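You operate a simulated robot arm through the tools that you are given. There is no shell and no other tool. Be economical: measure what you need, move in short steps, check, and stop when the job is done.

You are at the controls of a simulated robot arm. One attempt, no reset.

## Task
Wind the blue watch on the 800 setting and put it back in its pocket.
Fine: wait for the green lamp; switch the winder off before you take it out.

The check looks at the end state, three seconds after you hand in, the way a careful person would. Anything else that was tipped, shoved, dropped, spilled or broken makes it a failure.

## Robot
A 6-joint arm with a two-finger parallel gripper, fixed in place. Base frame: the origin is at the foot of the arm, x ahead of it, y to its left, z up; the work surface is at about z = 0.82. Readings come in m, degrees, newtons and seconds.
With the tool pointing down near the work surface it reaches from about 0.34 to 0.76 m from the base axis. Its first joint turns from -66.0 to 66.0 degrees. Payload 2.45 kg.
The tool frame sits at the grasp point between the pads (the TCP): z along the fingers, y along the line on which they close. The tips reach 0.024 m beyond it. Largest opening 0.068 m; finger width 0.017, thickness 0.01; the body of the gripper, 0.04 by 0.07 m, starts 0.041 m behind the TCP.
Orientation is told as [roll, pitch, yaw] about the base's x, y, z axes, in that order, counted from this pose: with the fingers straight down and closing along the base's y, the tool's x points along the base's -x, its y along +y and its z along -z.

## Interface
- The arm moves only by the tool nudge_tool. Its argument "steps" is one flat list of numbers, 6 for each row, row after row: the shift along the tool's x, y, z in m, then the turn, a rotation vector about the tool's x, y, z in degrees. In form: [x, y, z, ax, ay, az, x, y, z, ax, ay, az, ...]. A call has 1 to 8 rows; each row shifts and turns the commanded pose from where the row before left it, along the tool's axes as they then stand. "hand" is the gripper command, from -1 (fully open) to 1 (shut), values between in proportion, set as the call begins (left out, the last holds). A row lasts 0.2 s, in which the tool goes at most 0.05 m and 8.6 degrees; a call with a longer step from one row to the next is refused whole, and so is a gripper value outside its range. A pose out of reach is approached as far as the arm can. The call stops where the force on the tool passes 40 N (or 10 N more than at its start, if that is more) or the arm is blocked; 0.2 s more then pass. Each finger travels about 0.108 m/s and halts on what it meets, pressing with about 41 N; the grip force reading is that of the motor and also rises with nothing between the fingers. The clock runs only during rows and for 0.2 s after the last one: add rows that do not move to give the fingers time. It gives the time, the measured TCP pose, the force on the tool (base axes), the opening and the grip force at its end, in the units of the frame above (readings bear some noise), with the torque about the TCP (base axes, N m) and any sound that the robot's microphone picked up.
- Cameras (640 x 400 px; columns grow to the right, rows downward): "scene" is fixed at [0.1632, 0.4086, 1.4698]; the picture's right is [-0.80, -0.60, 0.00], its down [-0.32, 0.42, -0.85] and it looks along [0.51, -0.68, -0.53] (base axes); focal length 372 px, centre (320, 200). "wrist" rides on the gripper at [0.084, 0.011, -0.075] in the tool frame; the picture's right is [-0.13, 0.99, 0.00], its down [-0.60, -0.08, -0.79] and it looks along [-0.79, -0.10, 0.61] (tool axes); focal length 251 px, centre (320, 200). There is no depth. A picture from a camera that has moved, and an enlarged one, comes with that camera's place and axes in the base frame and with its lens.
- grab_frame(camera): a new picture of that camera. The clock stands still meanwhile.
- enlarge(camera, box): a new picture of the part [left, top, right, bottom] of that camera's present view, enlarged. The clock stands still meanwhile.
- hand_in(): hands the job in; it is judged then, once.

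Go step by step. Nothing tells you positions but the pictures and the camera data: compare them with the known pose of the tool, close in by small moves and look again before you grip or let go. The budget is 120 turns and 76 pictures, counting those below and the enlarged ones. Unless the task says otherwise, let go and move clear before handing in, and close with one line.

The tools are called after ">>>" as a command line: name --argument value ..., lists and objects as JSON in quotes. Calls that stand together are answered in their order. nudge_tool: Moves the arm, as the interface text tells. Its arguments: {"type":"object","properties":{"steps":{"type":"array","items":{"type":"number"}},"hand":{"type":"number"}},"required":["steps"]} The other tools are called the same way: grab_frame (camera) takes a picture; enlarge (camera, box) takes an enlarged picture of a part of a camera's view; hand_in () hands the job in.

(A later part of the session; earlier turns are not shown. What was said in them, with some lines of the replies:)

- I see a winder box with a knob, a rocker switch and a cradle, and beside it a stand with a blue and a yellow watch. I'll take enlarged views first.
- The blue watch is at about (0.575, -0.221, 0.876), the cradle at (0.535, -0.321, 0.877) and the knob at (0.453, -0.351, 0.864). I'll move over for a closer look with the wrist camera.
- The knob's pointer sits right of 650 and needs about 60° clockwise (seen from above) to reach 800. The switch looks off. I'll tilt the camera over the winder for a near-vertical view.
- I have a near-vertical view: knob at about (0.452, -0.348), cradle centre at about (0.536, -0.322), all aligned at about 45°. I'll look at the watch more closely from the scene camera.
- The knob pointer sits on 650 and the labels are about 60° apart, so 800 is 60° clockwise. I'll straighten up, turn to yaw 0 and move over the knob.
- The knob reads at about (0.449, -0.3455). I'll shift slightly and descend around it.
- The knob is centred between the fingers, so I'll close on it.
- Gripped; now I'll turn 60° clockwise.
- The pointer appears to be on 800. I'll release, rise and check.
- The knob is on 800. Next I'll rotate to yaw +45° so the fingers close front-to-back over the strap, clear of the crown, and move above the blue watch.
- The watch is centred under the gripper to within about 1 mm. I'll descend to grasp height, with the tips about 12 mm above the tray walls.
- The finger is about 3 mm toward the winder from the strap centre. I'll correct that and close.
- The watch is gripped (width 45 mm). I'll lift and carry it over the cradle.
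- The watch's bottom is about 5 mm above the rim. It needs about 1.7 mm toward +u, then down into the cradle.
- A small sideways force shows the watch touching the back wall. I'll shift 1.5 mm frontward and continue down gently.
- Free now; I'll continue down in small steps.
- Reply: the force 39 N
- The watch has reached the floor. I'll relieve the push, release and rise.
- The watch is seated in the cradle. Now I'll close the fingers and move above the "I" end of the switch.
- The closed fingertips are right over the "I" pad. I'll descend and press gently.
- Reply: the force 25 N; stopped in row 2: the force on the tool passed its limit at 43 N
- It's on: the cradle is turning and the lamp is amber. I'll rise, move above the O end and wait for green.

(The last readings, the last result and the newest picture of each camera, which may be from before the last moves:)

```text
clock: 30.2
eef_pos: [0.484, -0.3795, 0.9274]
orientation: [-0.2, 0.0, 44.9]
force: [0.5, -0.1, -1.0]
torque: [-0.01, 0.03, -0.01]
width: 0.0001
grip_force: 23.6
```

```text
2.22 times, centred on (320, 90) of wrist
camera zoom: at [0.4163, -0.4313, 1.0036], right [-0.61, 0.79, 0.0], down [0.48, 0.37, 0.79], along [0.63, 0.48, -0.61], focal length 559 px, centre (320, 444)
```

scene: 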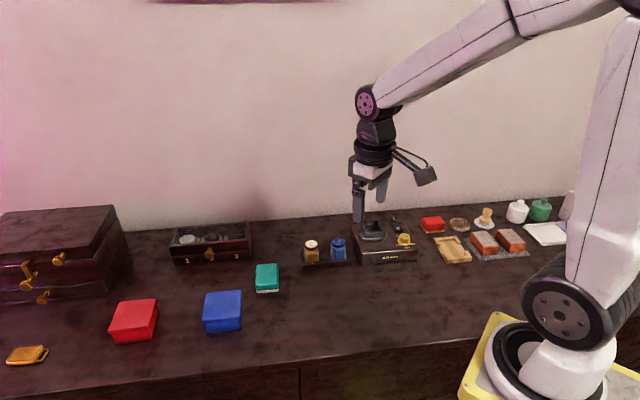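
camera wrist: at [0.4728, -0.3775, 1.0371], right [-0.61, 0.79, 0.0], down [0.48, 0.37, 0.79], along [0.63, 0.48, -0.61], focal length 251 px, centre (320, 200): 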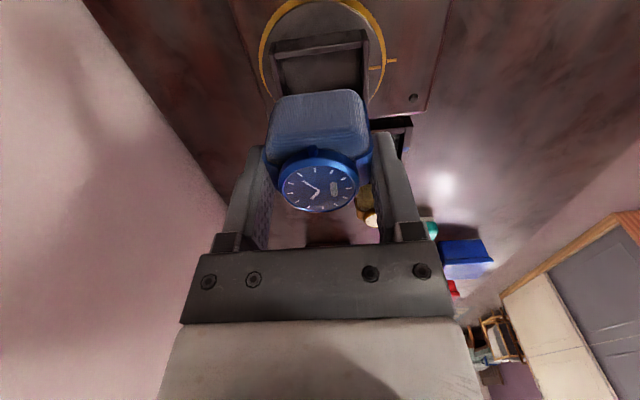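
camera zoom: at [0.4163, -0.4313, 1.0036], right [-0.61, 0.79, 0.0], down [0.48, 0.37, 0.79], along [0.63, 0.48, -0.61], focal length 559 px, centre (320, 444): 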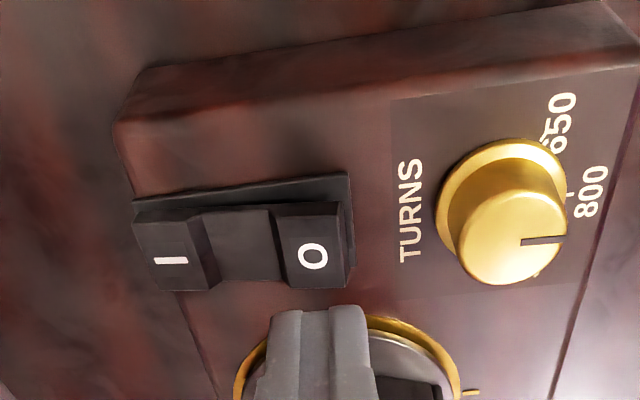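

>>> nudge_tool --steps '[0, 0, 0, 0, 0, 0, 0, 0, 0, 0, 0, 0, 0, 0, 0, 0, 0, 0, 0, 0, 0, 0, 0, 0, 0, 0, 0, 0, 0, 0, 0, 0, 0, 0, 0, 0, 0, 0, 0, 0, 0, 0, 0, 0, 0, 0, 0, 0]'

>>> enlarge --camera "scene" --box '[350, 195, 430, 255]'

```text
clock: 32.0
eef_pos: [0.4833, -0.3802, 0.9297]
orientation: [-0.2, 0.0, 45.0]
force: [0.3, 0.3, -0.2]
torque: [0.0, -0.01, 0.01]
width: 0.0
grip_force: 23.6
```

```text
6.67 times, centred on (390, 225) of scene
camera zoom: at [0.1632, 0.4086, 1.4698], right [-0.8, -0.6, 0.0], down [-0.32, 0.42, -0.85], along [0.51, -0.68, -0.53], focal length 2478 px, centre (-147, 33)
```

zoom: 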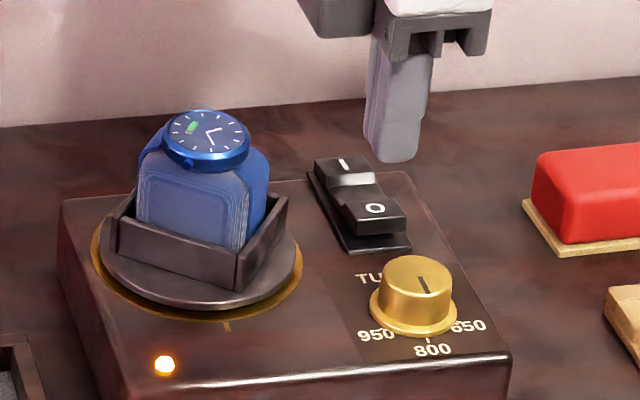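

>>> nudge_tool --steps '[0, 0, 0, 0, 0, 0, 0, 0, 0, 0, 0, 0, 0, 0, 0, 0, 0, 0, 0, 0, 0, 0, 0, 0, 0, 0, 0, 0, 0, 0, 0, 0, 0, 0, 0, 0]'

>>> enlarge --camera "scene" --box '[350, 195, 430, 255]'

```text
clock: 33.4
eef_pos: [0.484, -0.3794, 0.9288]
orientation: [-0.3, 0.0, 45.1]
force: [-0.3, 0.7, -0.2]
torque: [-0.03, 0.03, 0.03]
width: 0.0002
grip_force: 23.8
```

```text
6.67 times, centred on (390, 225) of scene
camera zoom: at [0.1632, 0.4086, 1.4698], right [-0.8, -0.6, 0.0], down [-0.32, 0.42, -0.85], along [0.51, -0.68, -0.53], focal length 2478 px, centre (-147, 33)
```

zoom: 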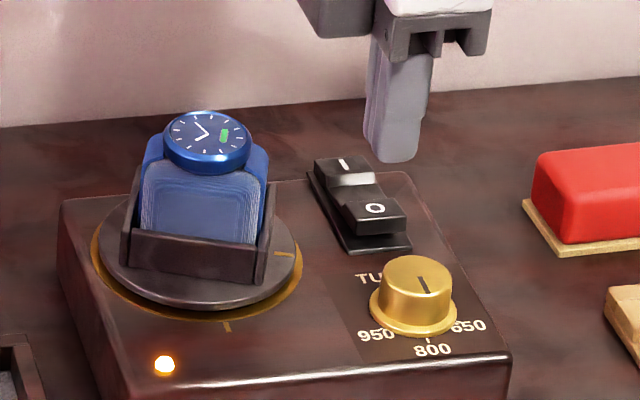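

>>> nudge_tool --steps '[0, 0, 0, 0, 0, 0, 0, 0, 0, 0, 0, 0, 0, 0, 0, 0, 0, 0, 0, 0, 0, 0, 0, 0]'

>>> enlarge --camera "scene" --box '[350, 195, 430, 255]'

```text
clock: 34.4
eef_pos: [0.4832, -0.3795, 0.9284]
orientation: [-0.2, 0.1, 45.0]
force: [-1.2, -0.2, 0.1]
torque: [-0.03, -0.01, 0.0]
width: 0.0
grip_force: 23.5
```

```text
6.67 times, centred on (390, 225) of scene
camera zoom: at [0.1632, 0.4086, 1.4698], right [-0.8, -0.6, 0.0], down [-0.32, 0.42, -0.85], along [0.51, -0.68, -0.53], focal length 2478 px, centre (-147, 33)
```

zoom: 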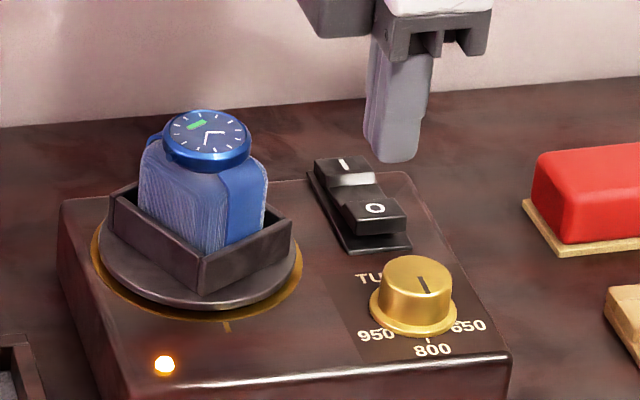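

The lamp is still amber. I'll lower closer to the O pad while waiting.

>>> nudge_tool --steps '[0, 0, 0.02, 0, 0, 0, 0, 0, 0, 0, 0, 0, 0, 0, 0, 0, 0, 0, 0, 0, 0, 0, 0, 0]'

>>> enlarge --camera "scene" --box '[350, 195, 430, 255]'

```text
clock: 35.4
eef_pos: [0.4834, -0.378, 0.9088]
orientation: [-0.2, -0.1, 45.1]
force: [0.3, 0.7, 0.4]
torque: [-0.02, 0.06, -0.01]
width: 0.0
grip_force: 23.2
```

```text
6.67 times, centred on (390, 225) of scene
camera zoom: at [0.1632, 0.4086, 1.4698], right [-0.8, -0.6, 0.0], down [-0.32, 0.42, -0.85], along [0.51, -0.68, -0.53], focal length 2478 px, centre (-147, 33)
```

zoom: 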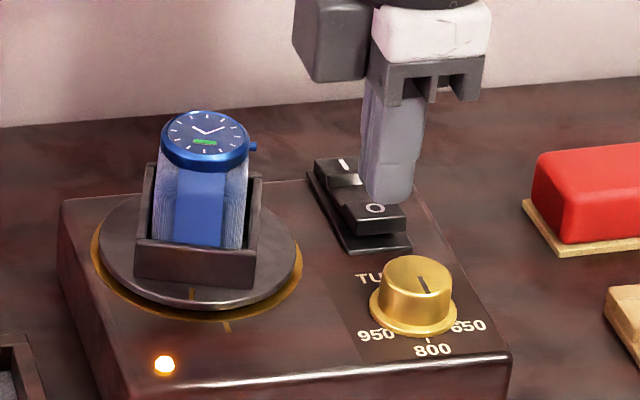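

>>> nudge_tool --steps '[0, 0, 0, 0, 0, 0, 0, 0, 0, 0, 0, 0, 0, 0, 0, 0, 0, 0, 0, 0, 0, 0, 0, 0]'

>>> enlarge --camera "scene" --box '[350, 195, 430, 255]'

```text
clock: 36.4
eef_pos: [0.4836, -0.3789, 0.9095]
orientation: [-0.2, 0.0, 45.0]
force: [0.2, 0.0, 1.1]
torque: [0.02, -0.01, 0.03]
width: 0.0
grip_force: 23.5
```

```text
6.67 times, centred on (390, 225) of scene
camera zoom: at [0.1632, 0.4086, 1.4698], right [-0.8, -0.6, 0.0], down [-0.32, 0.42, -0.85], along [0.51, -0.68, -0.53], focal length 2478 px, centre (-147, 33)
```

zoom: 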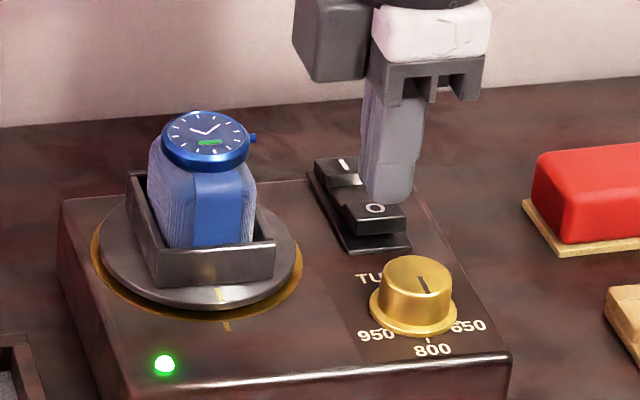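

The lamp is green, so I'll press O now.

>>> nudge_tool --steps '[0, 0, 0.01, 0, 0, 0, 0, 0, 0.003, 0, 0, 0, 0, 0, 0.002, 0, 0, 0, 0, 0, 0.002, 0, 0, 0]'

>>> enlarge --camera "scene" --box '[350, 195, 430, 255]'

```text
clock: 37.4
eef_pos: [0.4842, -0.3788, 0.8944]
orientation: [-0.2, -0.1, 45.0]
force: [-15.3, 11.4, 34.5]
torque: [0.08, 0.15, -0.03]
width: 0.0
grip_force: 23.5
```

```text
6.67 times, centred on (390, 225) of scene
camera zoom: at [0.1622, 0.4093, 1.4697], right [-0.8, -0.6, 0.0], down [-0.31, 0.42, -0.85], along [0.51, -0.68, -0.53], focal length 2478 px, centre (-147, 33)
```

zoom: 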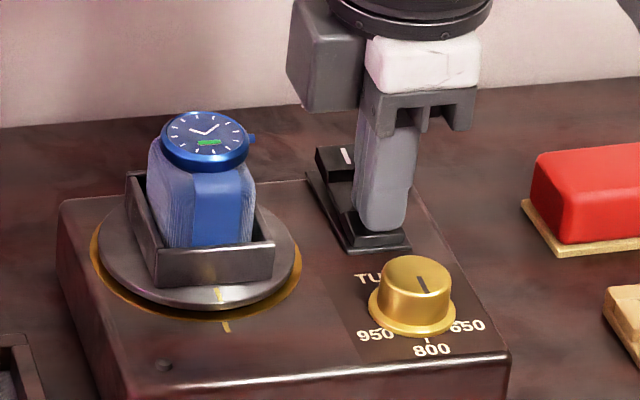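

It's off: the lamp is dark and the cradle stopped at home. I'll rise, open and go back over the watch.

>>> nudge_tool --steps '[0, 0, -0.035, 0, 0, 0, 0, 0, -0.045, 0, 0, 0, 0, 0, -0.02, 0, 0, 0, -0.039, -0.0005, 0, 0, 0, 0, -0.039, -0.0005, 0, 0, 0, 0, 0, 0, 0, 0, 0, 0]' --hand -1

>>> enlarge --camera "wrist" --box '[220, 0, 420, 150]'

>>> enlarge --camera "scene" --box '[350, 195, 430, 255]'

```text
clock: 38.8
eef_pos: [0.5398, -0.3225, 0.9916]
orientation: [-0.3, 0.0, 45.0]
force: [-0.3, -0.1, 0.8]
torque: [0.0, 0.01, -0.02]
width: 0.0681
grip_force: 0.1
```

```text
2.67 times, centred on (320, 75) of wrist
camera zoom: at [0.4732, -0.3748, 1.0667], right [-0.61, 0.79, 0.0], down [0.48, 0.37, 0.79], along [0.63, 0.48, -0.61], focal length 670 px, centre (320, 533)
```

zoom: 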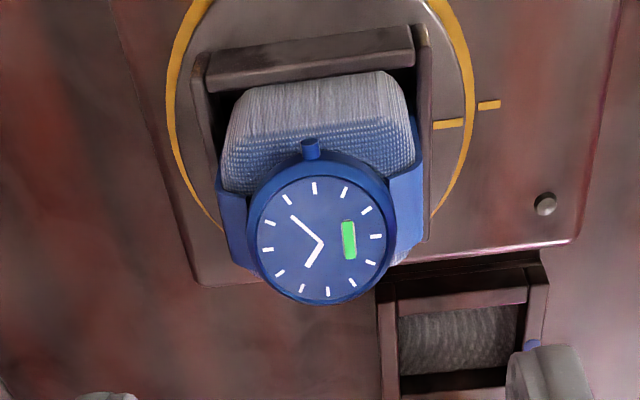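

```text
6.67 times, centred on (390, 225) of scene
camera zoom: at [0.1632, 0.4086, 1.4698], right [-0.8, -0.6, 0.0], down [-0.32, 0.42, -0.85], along [0.51, -0.68, -0.53], focal length 2478 px, centre (-147, 33)
```

zoom: 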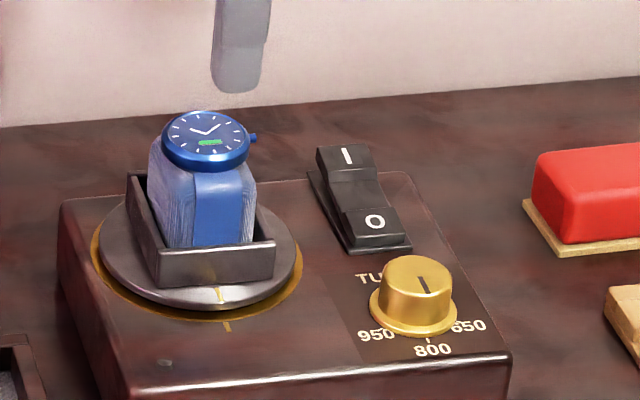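

The watch's indicator is full green and it is centred under the gripper. I'll descend and grip.

>>> nudge_tool --steps '[0, 0, 0.04, 0, 0, 0, 0, 0, 0.025, 0, 0, 0, 0, 0, 0.013, 0, 0, 0, 0, 0, 0, 0, 0, 0]'

>>> enlarge --camera "scene" --box '[355, 200, 419, 240]'

>>> enlarge --camera "wrist" --box '[200, 60, 440, 240]'

```text
clock: 39.8
eef_pos: [0.54, -0.3251, 0.9149]
orientation: [-0.2, 0.0, 45.1]
force: [1.1, 0.3, 0.7]
torque: [0.03, -0.03, 0.01]
width: 0.0681
grip_force: 0.0
```

```text
10.00 times, centred on (387, 220) of scene
camera zoom: at [0.1632, 0.4086, 1.4698], right [-0.8, -0.6, 0.0], down [-0.32, 0.42, -0.85], along [0.51, -0.68, -0.53], focal length 3717 px, centre (-350, 0)
```

zoom: 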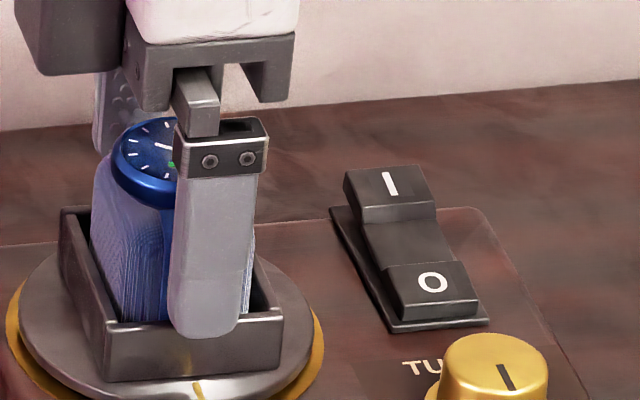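

```text
2.22 times, centred on (320, 150) of wrist
camera zoom: at [0.4731, -0.3768, 0.9895], right [-0.61, 0.79, 0.0], down [0.48, 0.37, 0.79], along [0.63, 0.48, -0.61], focal length 559 px, centre (320, 311)
```

zoom: 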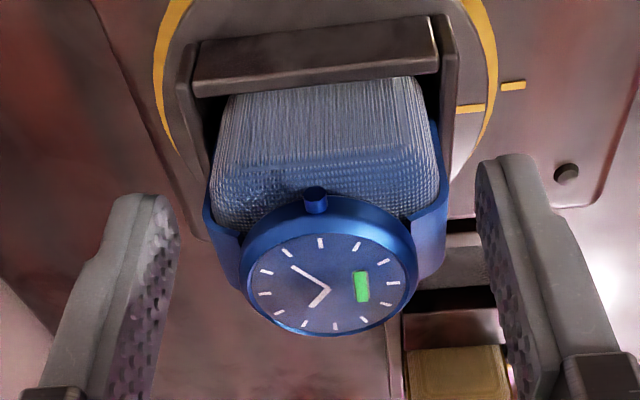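

>>> nudge_tool --steps '[0, 0, 0, 0, 0, 0, 0, 0, 0, 0, 0, 0]' --hand 1

>>> nudge_tool --steps '[0, 0, -0.008, 0, 0, 0, 0, 0, -0.015, 0, 0, 0, 0, 0, -0.03, 0, 0, 0, 0, 0, 0, 0, 0, 0]'

>>> enlarge --camera "wrist" --box '[200, 60, 440, 240]'

```text
clock: 40.4
eef_pos: [0.5412, -0.3239, 0.9141]
orientation: [-0.1, 0.0, 44.9]
force: [0.2, 0.4, 0.0]
torque: [0.02, -0.02, -0.02]
width: 0.0453
grip_force: 41.3
```

```text
clock: 41.4
eef_pos: [0.5418, -0.3238, 0.9679]
orientation: [0.0, 0.0, 45.0]
force: [0.1, 0.6, -1.0]
torque: [-0.03, -0.01, -0.02]
width: 0.0453
grip_force: 40.3
```

```text
2.22 times, centred on (320, 150) of wrist
camera zoom: at [0.4742, -0.376, 1.0425], right [-0.61, 0.79, 0.0], down [0.48, 0.37, 0.79], along [0.63, 0.48, -0.61], focal length 559 px, centre (320, 311)
```

zoom: 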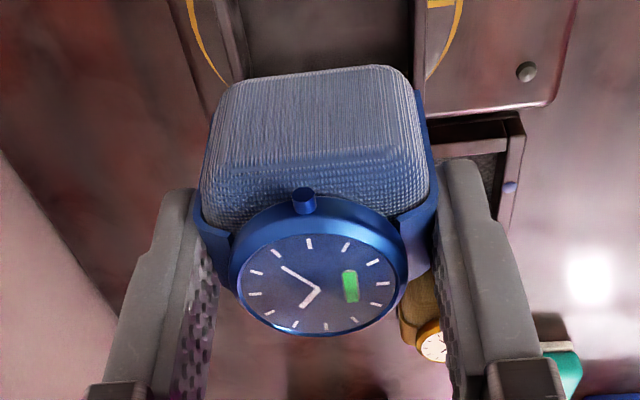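

The grip matches the first one. I'll carry the watch back above its pocket.

>>> nudge_tool --steps '[-0.033, 0.0152, 0, 0, 0, 0, -0.033, 0.0152, 0, 0, 0, 0, -0.0314, 0.0152, 0, 0, 0, 0, 0, 0, 0.03, 0, 0, 0, 0, 0, 0.015, 0, 0, 0, 0, 0, 0, 0, 0, 0]'

>>> enlarge --camera "wrist" --box '[200, 0, 440, 180]'

>>> enlarge --camera "scene" --box '[300, 225, 364, 265]'

```text
clock: 42.8
eef_pos: [0.5768, -0.2245, 0.9187]
orientation: [-0.2, 0.1, 45.1]
force: [0.2, -0.3, -1.3]
torque: [-0.05, -0.04, -0.03]
width: 0.0453
grip_force: 41.0
```

```text
2.22 times, centred on (320, 90) of wrist
camera zoom: at [0.509, -0.2775, 0.9944], right [-0.61, 0.79, 0.0], down [0.48, 0.37, 0.79], along [0.63, 0.48, -0.61], focal length 559 px, centre (320, 444)
```

zoom: 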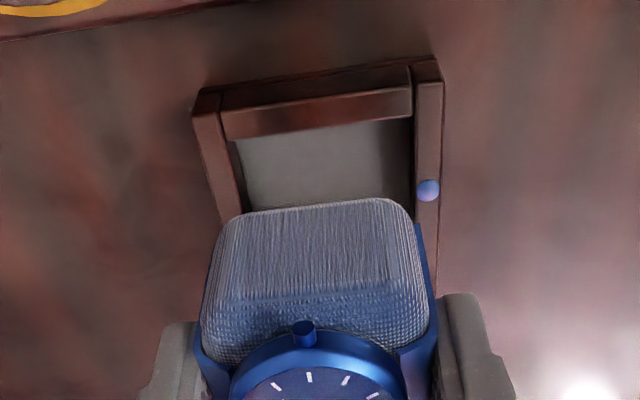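

```text
10.00 times, centred on (332, 245) of scene
camera zoom: at [0.1632, 0.4086, 1.4698], right [-0.8, -0.6, 0.0], down [-0.32, 0.42, -0.85], along [0.51, -0.68, -0.53], focal length 3717 px, centre (200, -250)
```

zoom: 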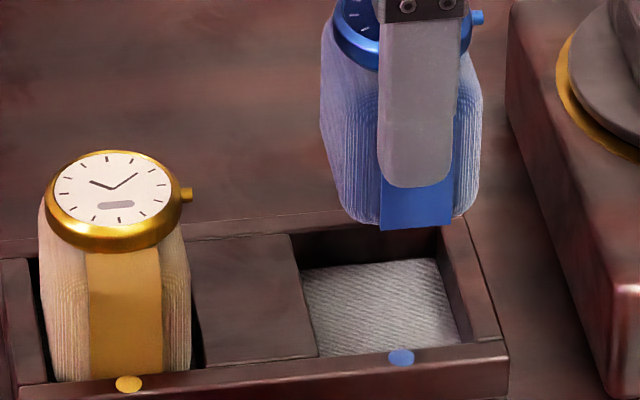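

I need about 3 mm more toward +u. I'll correct, lower to just above the tray walls and look again.

>>> nudge_tool --steps '[-0.003, 0, 0, 0, 0, 0, 0, 0, 0.009, 0, 0, 0, 0, 0, 0, 0, 0, 0, 0, 0, 0, 0, 0, 0]'

>>> enlarge --camera "wrist" --box '[200, 0, 440, 180]'

>>> enlarge --camera "scene" --box '[315, 233, 363, 263]'

```text
clock: 43.8
eef_pos: [0.5789, -0.2217, 0.9106]
orientation: [-0.2, 0.0, 45.0]
force: [0.0, 0.2, -0.6]
torque: [-0.01, -0.01, -0.01]
width: 0.0453
grip_force: 40.9
```

```text
2.22 times, centred on (320, 90) of wrist
camera zoom: at [0.5124, -0.274, 0.9863], right [-0.61, 0.79, 0.0], down [0.48, 0.37, 0.79], along [0.63, 0.48, -0.61], focal length 559 px, centre (320, 444)
```

zoom: 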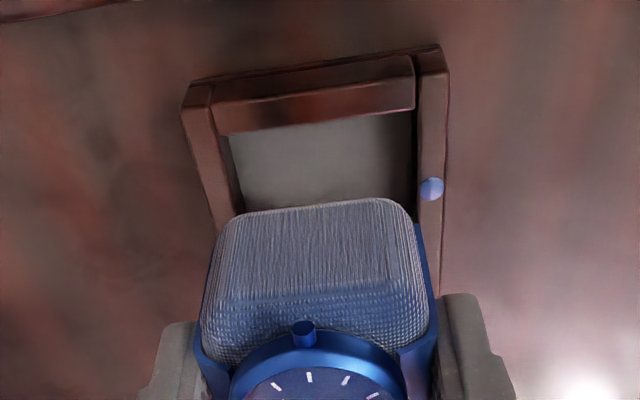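

```text
13.33 times, centred on (339, 248) of scene
camera zoom: at [0.1632, 0.4086, 1.4698], right [-0.8, -0.6, 0.0], down [-0.32, 0.42, -0.85], along [0.51, -0.68, -0.53], focal length 4956 px, centre (67, -440)
```

zoom: 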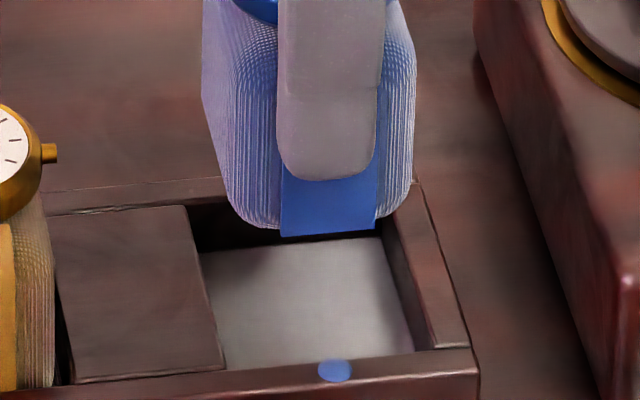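

It's aligned with the blue dot now. I'll lower gradually into the pocket.

>>> nudge_tool --steps '[0, 0, 0.01, 0, 0, 0, 0, 0, 0.01, 0, 0, 0, 0, 0, 0.008, 0, 0, 0, 0, 0, 0, 0, 0, 0]'

>>> enlarge --camera "scene" --box '[315, 233, 363, 263]'

>>> enlarge --camera "wrist" --box '[200, 0, 440, 180]'

```text
clock: 44.8
eef_pos: [0.5789, -0.2211, 0.8833]
orientation: [-0.2, 0.0, 45.0]
force: [-0.1, 0.7, -1.1]
torque: [0.01, 0.02, 0.05]
width: 0.0454
grip_force: 40.4
```

```text
13.33 times, centred on (339, 248) of scene
camera zoom: at [0.1632, 0.4086, 1.4698], right [-0.8, -0.6, 0.0], down [-0.32, 0.42, -0.85], along [0.51, -0.68, -0.53], focal length 4956 px, centre (67, -440)
```

zoom: 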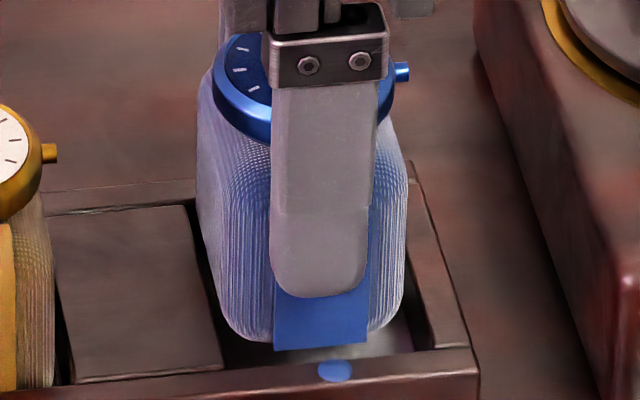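

```text
2.22 times, centred on (320, 90) of wrist
camera zoom: at [0.5123, -0.2728, 0.9591], right [-0.61, 0.79, 0.0], down [0.48, 0.37, 0.79], along [0.63, 0.48, -0.61], focal length 559 px, centre (320, 444)
```

zoom: 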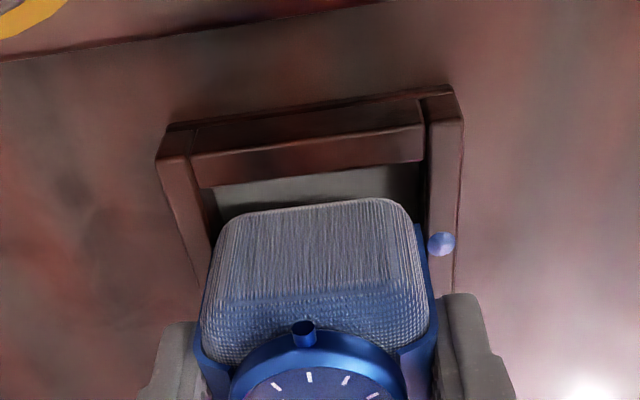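

>>> nudge_tool --steps '[0.0008, 0, 0.004, 0, 0, 0, 0, 0, 0.003, 0, 0, 0, 0, 0, 0, 0, 0, 0]'

>>> nudge_tool --steps '[0, 0, 0.002, 0, 0, 0, 0, 0, 0, 0, 0, 0]'

>>> nudge_tool --steps '[0, 0, 0.0015, 0, 0, 0, 0, 0, 0, 0, 0, 0]'

```text
clock: 45.6
eef_pos: [0.5796, -0.2205, 0.8773]
orientation: [-0.2, 0.0, 45.1]
force: [0.5, -0.1, -0.2]
torque: [0.0, 0.0, -0.01]
width: 0.0457
grip_force: 40.8
```

```text
clock: 46.2
eef_pos: [0.5781, -0.2214, 0.8743]
orientation: [-0.2, 0.0, 45.0]
force: [-0.2, 0.2, -1.9]
torque: [0.01, 0.02, 0.01]
width: 0.0454
grip_force: 40.9
```

```text
clock: 46.8
eef_pos: [0.5803, -0.2223, 0.8724]
orientation: [-0.2, -0.1, 45.0]
force: [1.4, 0.0, -0.6]
torque: [0.01, -0.01, -0.01]
width: 0.0457
grip_force: 40.2
```

>>> nudge_tool --steps '[0, 0, 0.001, 0, 0, 0, 0, 0, 0, 0, 0, 0]'

>>> nudge_tool --steps '[0, 0, 0.001, 0, 0, 0, 0, 0, 0, 0, 0, 0]'

>>> enlarge --camera "scene" --box '[315, 233, 363, 263]'

```text
clock: 47.4
eef_pos: [0.5793, -0.2232, 0.8729]
orientation: [-0.2, 0.0, 45.0]
force: [-2.9, 3.5, 6.5]
torque: [0.2, 0.23, -0.04]
width: 0.0452
grip_force: 41.3
```

```text
clock: 48.0
eef_pos: [0.5791, -0.2217, 0.8714]
orientation: [-0.3, -0.1, 45.0]
force: [-4.4, 2.1, 19.2]
torque: [0.26, 0.53, 0.0]
width: 0.0452
grip_force: 41.4
```

```text
13.33 times, centred on (339, 248) of scene
camera zoom: at [0.1627, 0.4087, 1.4698], right [-0.8, -0.6, 0.0], down [-0.31, 0.42, -0.85], along [0.51, -0.68, -0.53], focal length 4956 px, centre (67, -440)
```

zoom: 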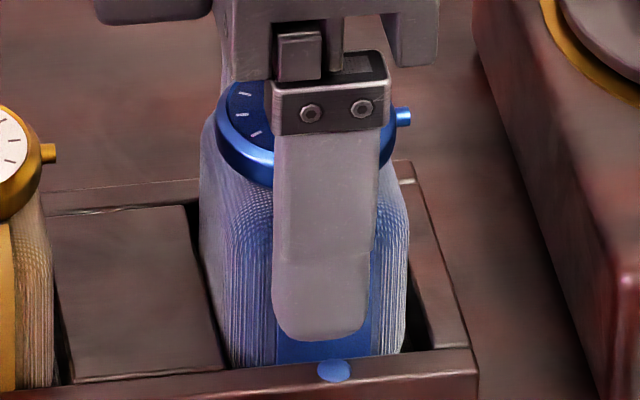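

It's seated on the pocket floor at the original grasp height. I'll relieve the push, release and rise.

>>> nudge_tool --steps '[0, 0, -0.0015, 0, 0, 0, 0, 0, 0, 0, 0, 0]'

>>> nudge_tool --steps '[0, 0, 0, 0, 0, 0, 0, 0, 0, 0, 0, 0, 0, 0, -0.02, 0, 0, 0, 0, 0, -0.04, 0, 0, 0, 0, 0, -0.04, 0, 0, 0, 0, 0, -0.04, 0, 0, 0]' --hand -1

>>> enlarge --camera "scene" --box '[295, 205, 425, 280]'

>>> enlarge --camera "wrist" --box '[240, 0, 400, 120]'

>>> grab_frame --camera "scene"

```text
clock: 48.6
eef_pos: [0.579, -0.2213, 0.872]
orientation: [-0.3, 0.0, 45.0]
force: [2.3, -0.3, 3.2]
torque: [0.01, -0.09, 0.03]
width: 0.0454
grip_force: 41.2
```

```text
clock: 50.0
eef_pos: [0.5783, -0.22, 1.013]
orientation: [-0.1, 0.0, 44.9]
force: [-0.7, -0.5, 0.0]
torque: [-0.02, 0.0, -0.01]
width: 0.0682
grip_force: 0.1
```

```text
4.92 times, centred on (360, 242) of scene
camera zoom: at [0.1632, 0.4086, 1.4698], right [-0.8, -0.6, 0.0], down [-0.32, 0.42, -0.85], along [0.51, -0.68, -0.53], focal length 1830 px, centre (123, -9)
```

zoom: 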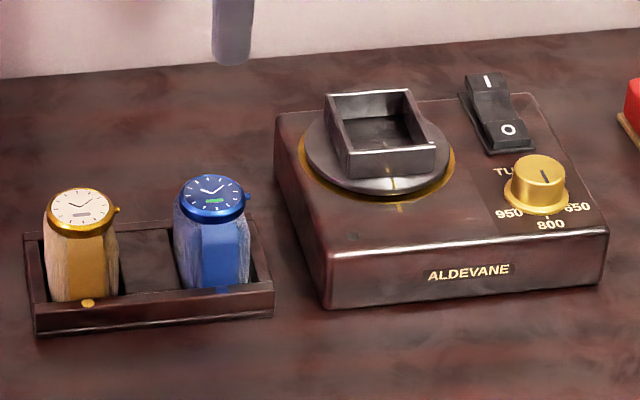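

```text
3.33 times, centred on (320, 60) of wrist
camera zoom: at [0.5108, -0.2733, 1.0884], right [-0.61, 0.79, 0.0], down [0.48, 0.37, 0.79], along [0.63, 0.48, -0.61], focal length 838 px, centre (320, 667)
```

zoom: 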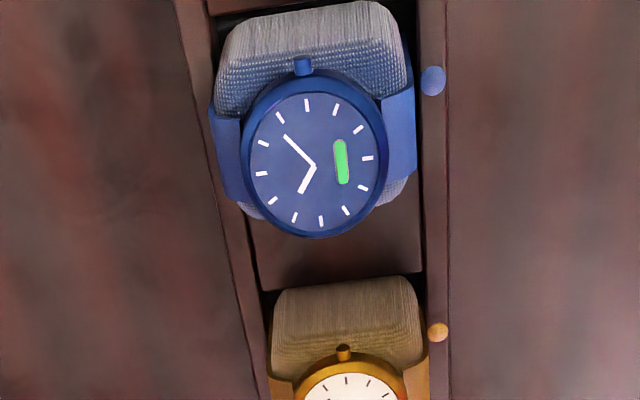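

```text
12 pictures are left
```

scene: 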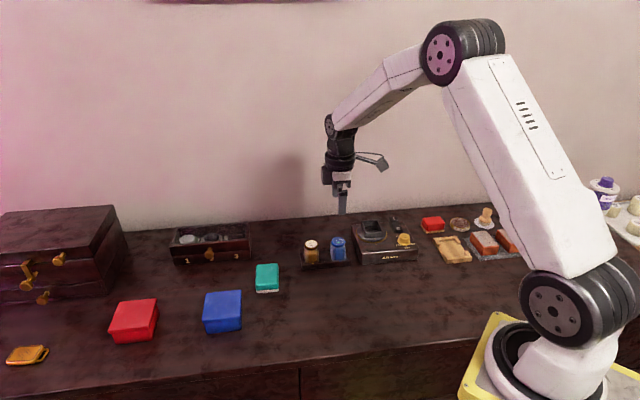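

The blue watch is upright in its own pocket with its indicator full green. The winder is off, the knob is on 800, and nothing else has moved, so I'm handing in.

>>> hand_in

```text
The job is handed in.
```

The blue watch was wound on the 800 setting until the green lamp came on, the winder was switched off before I took it out, and the watch is back in its pocket.
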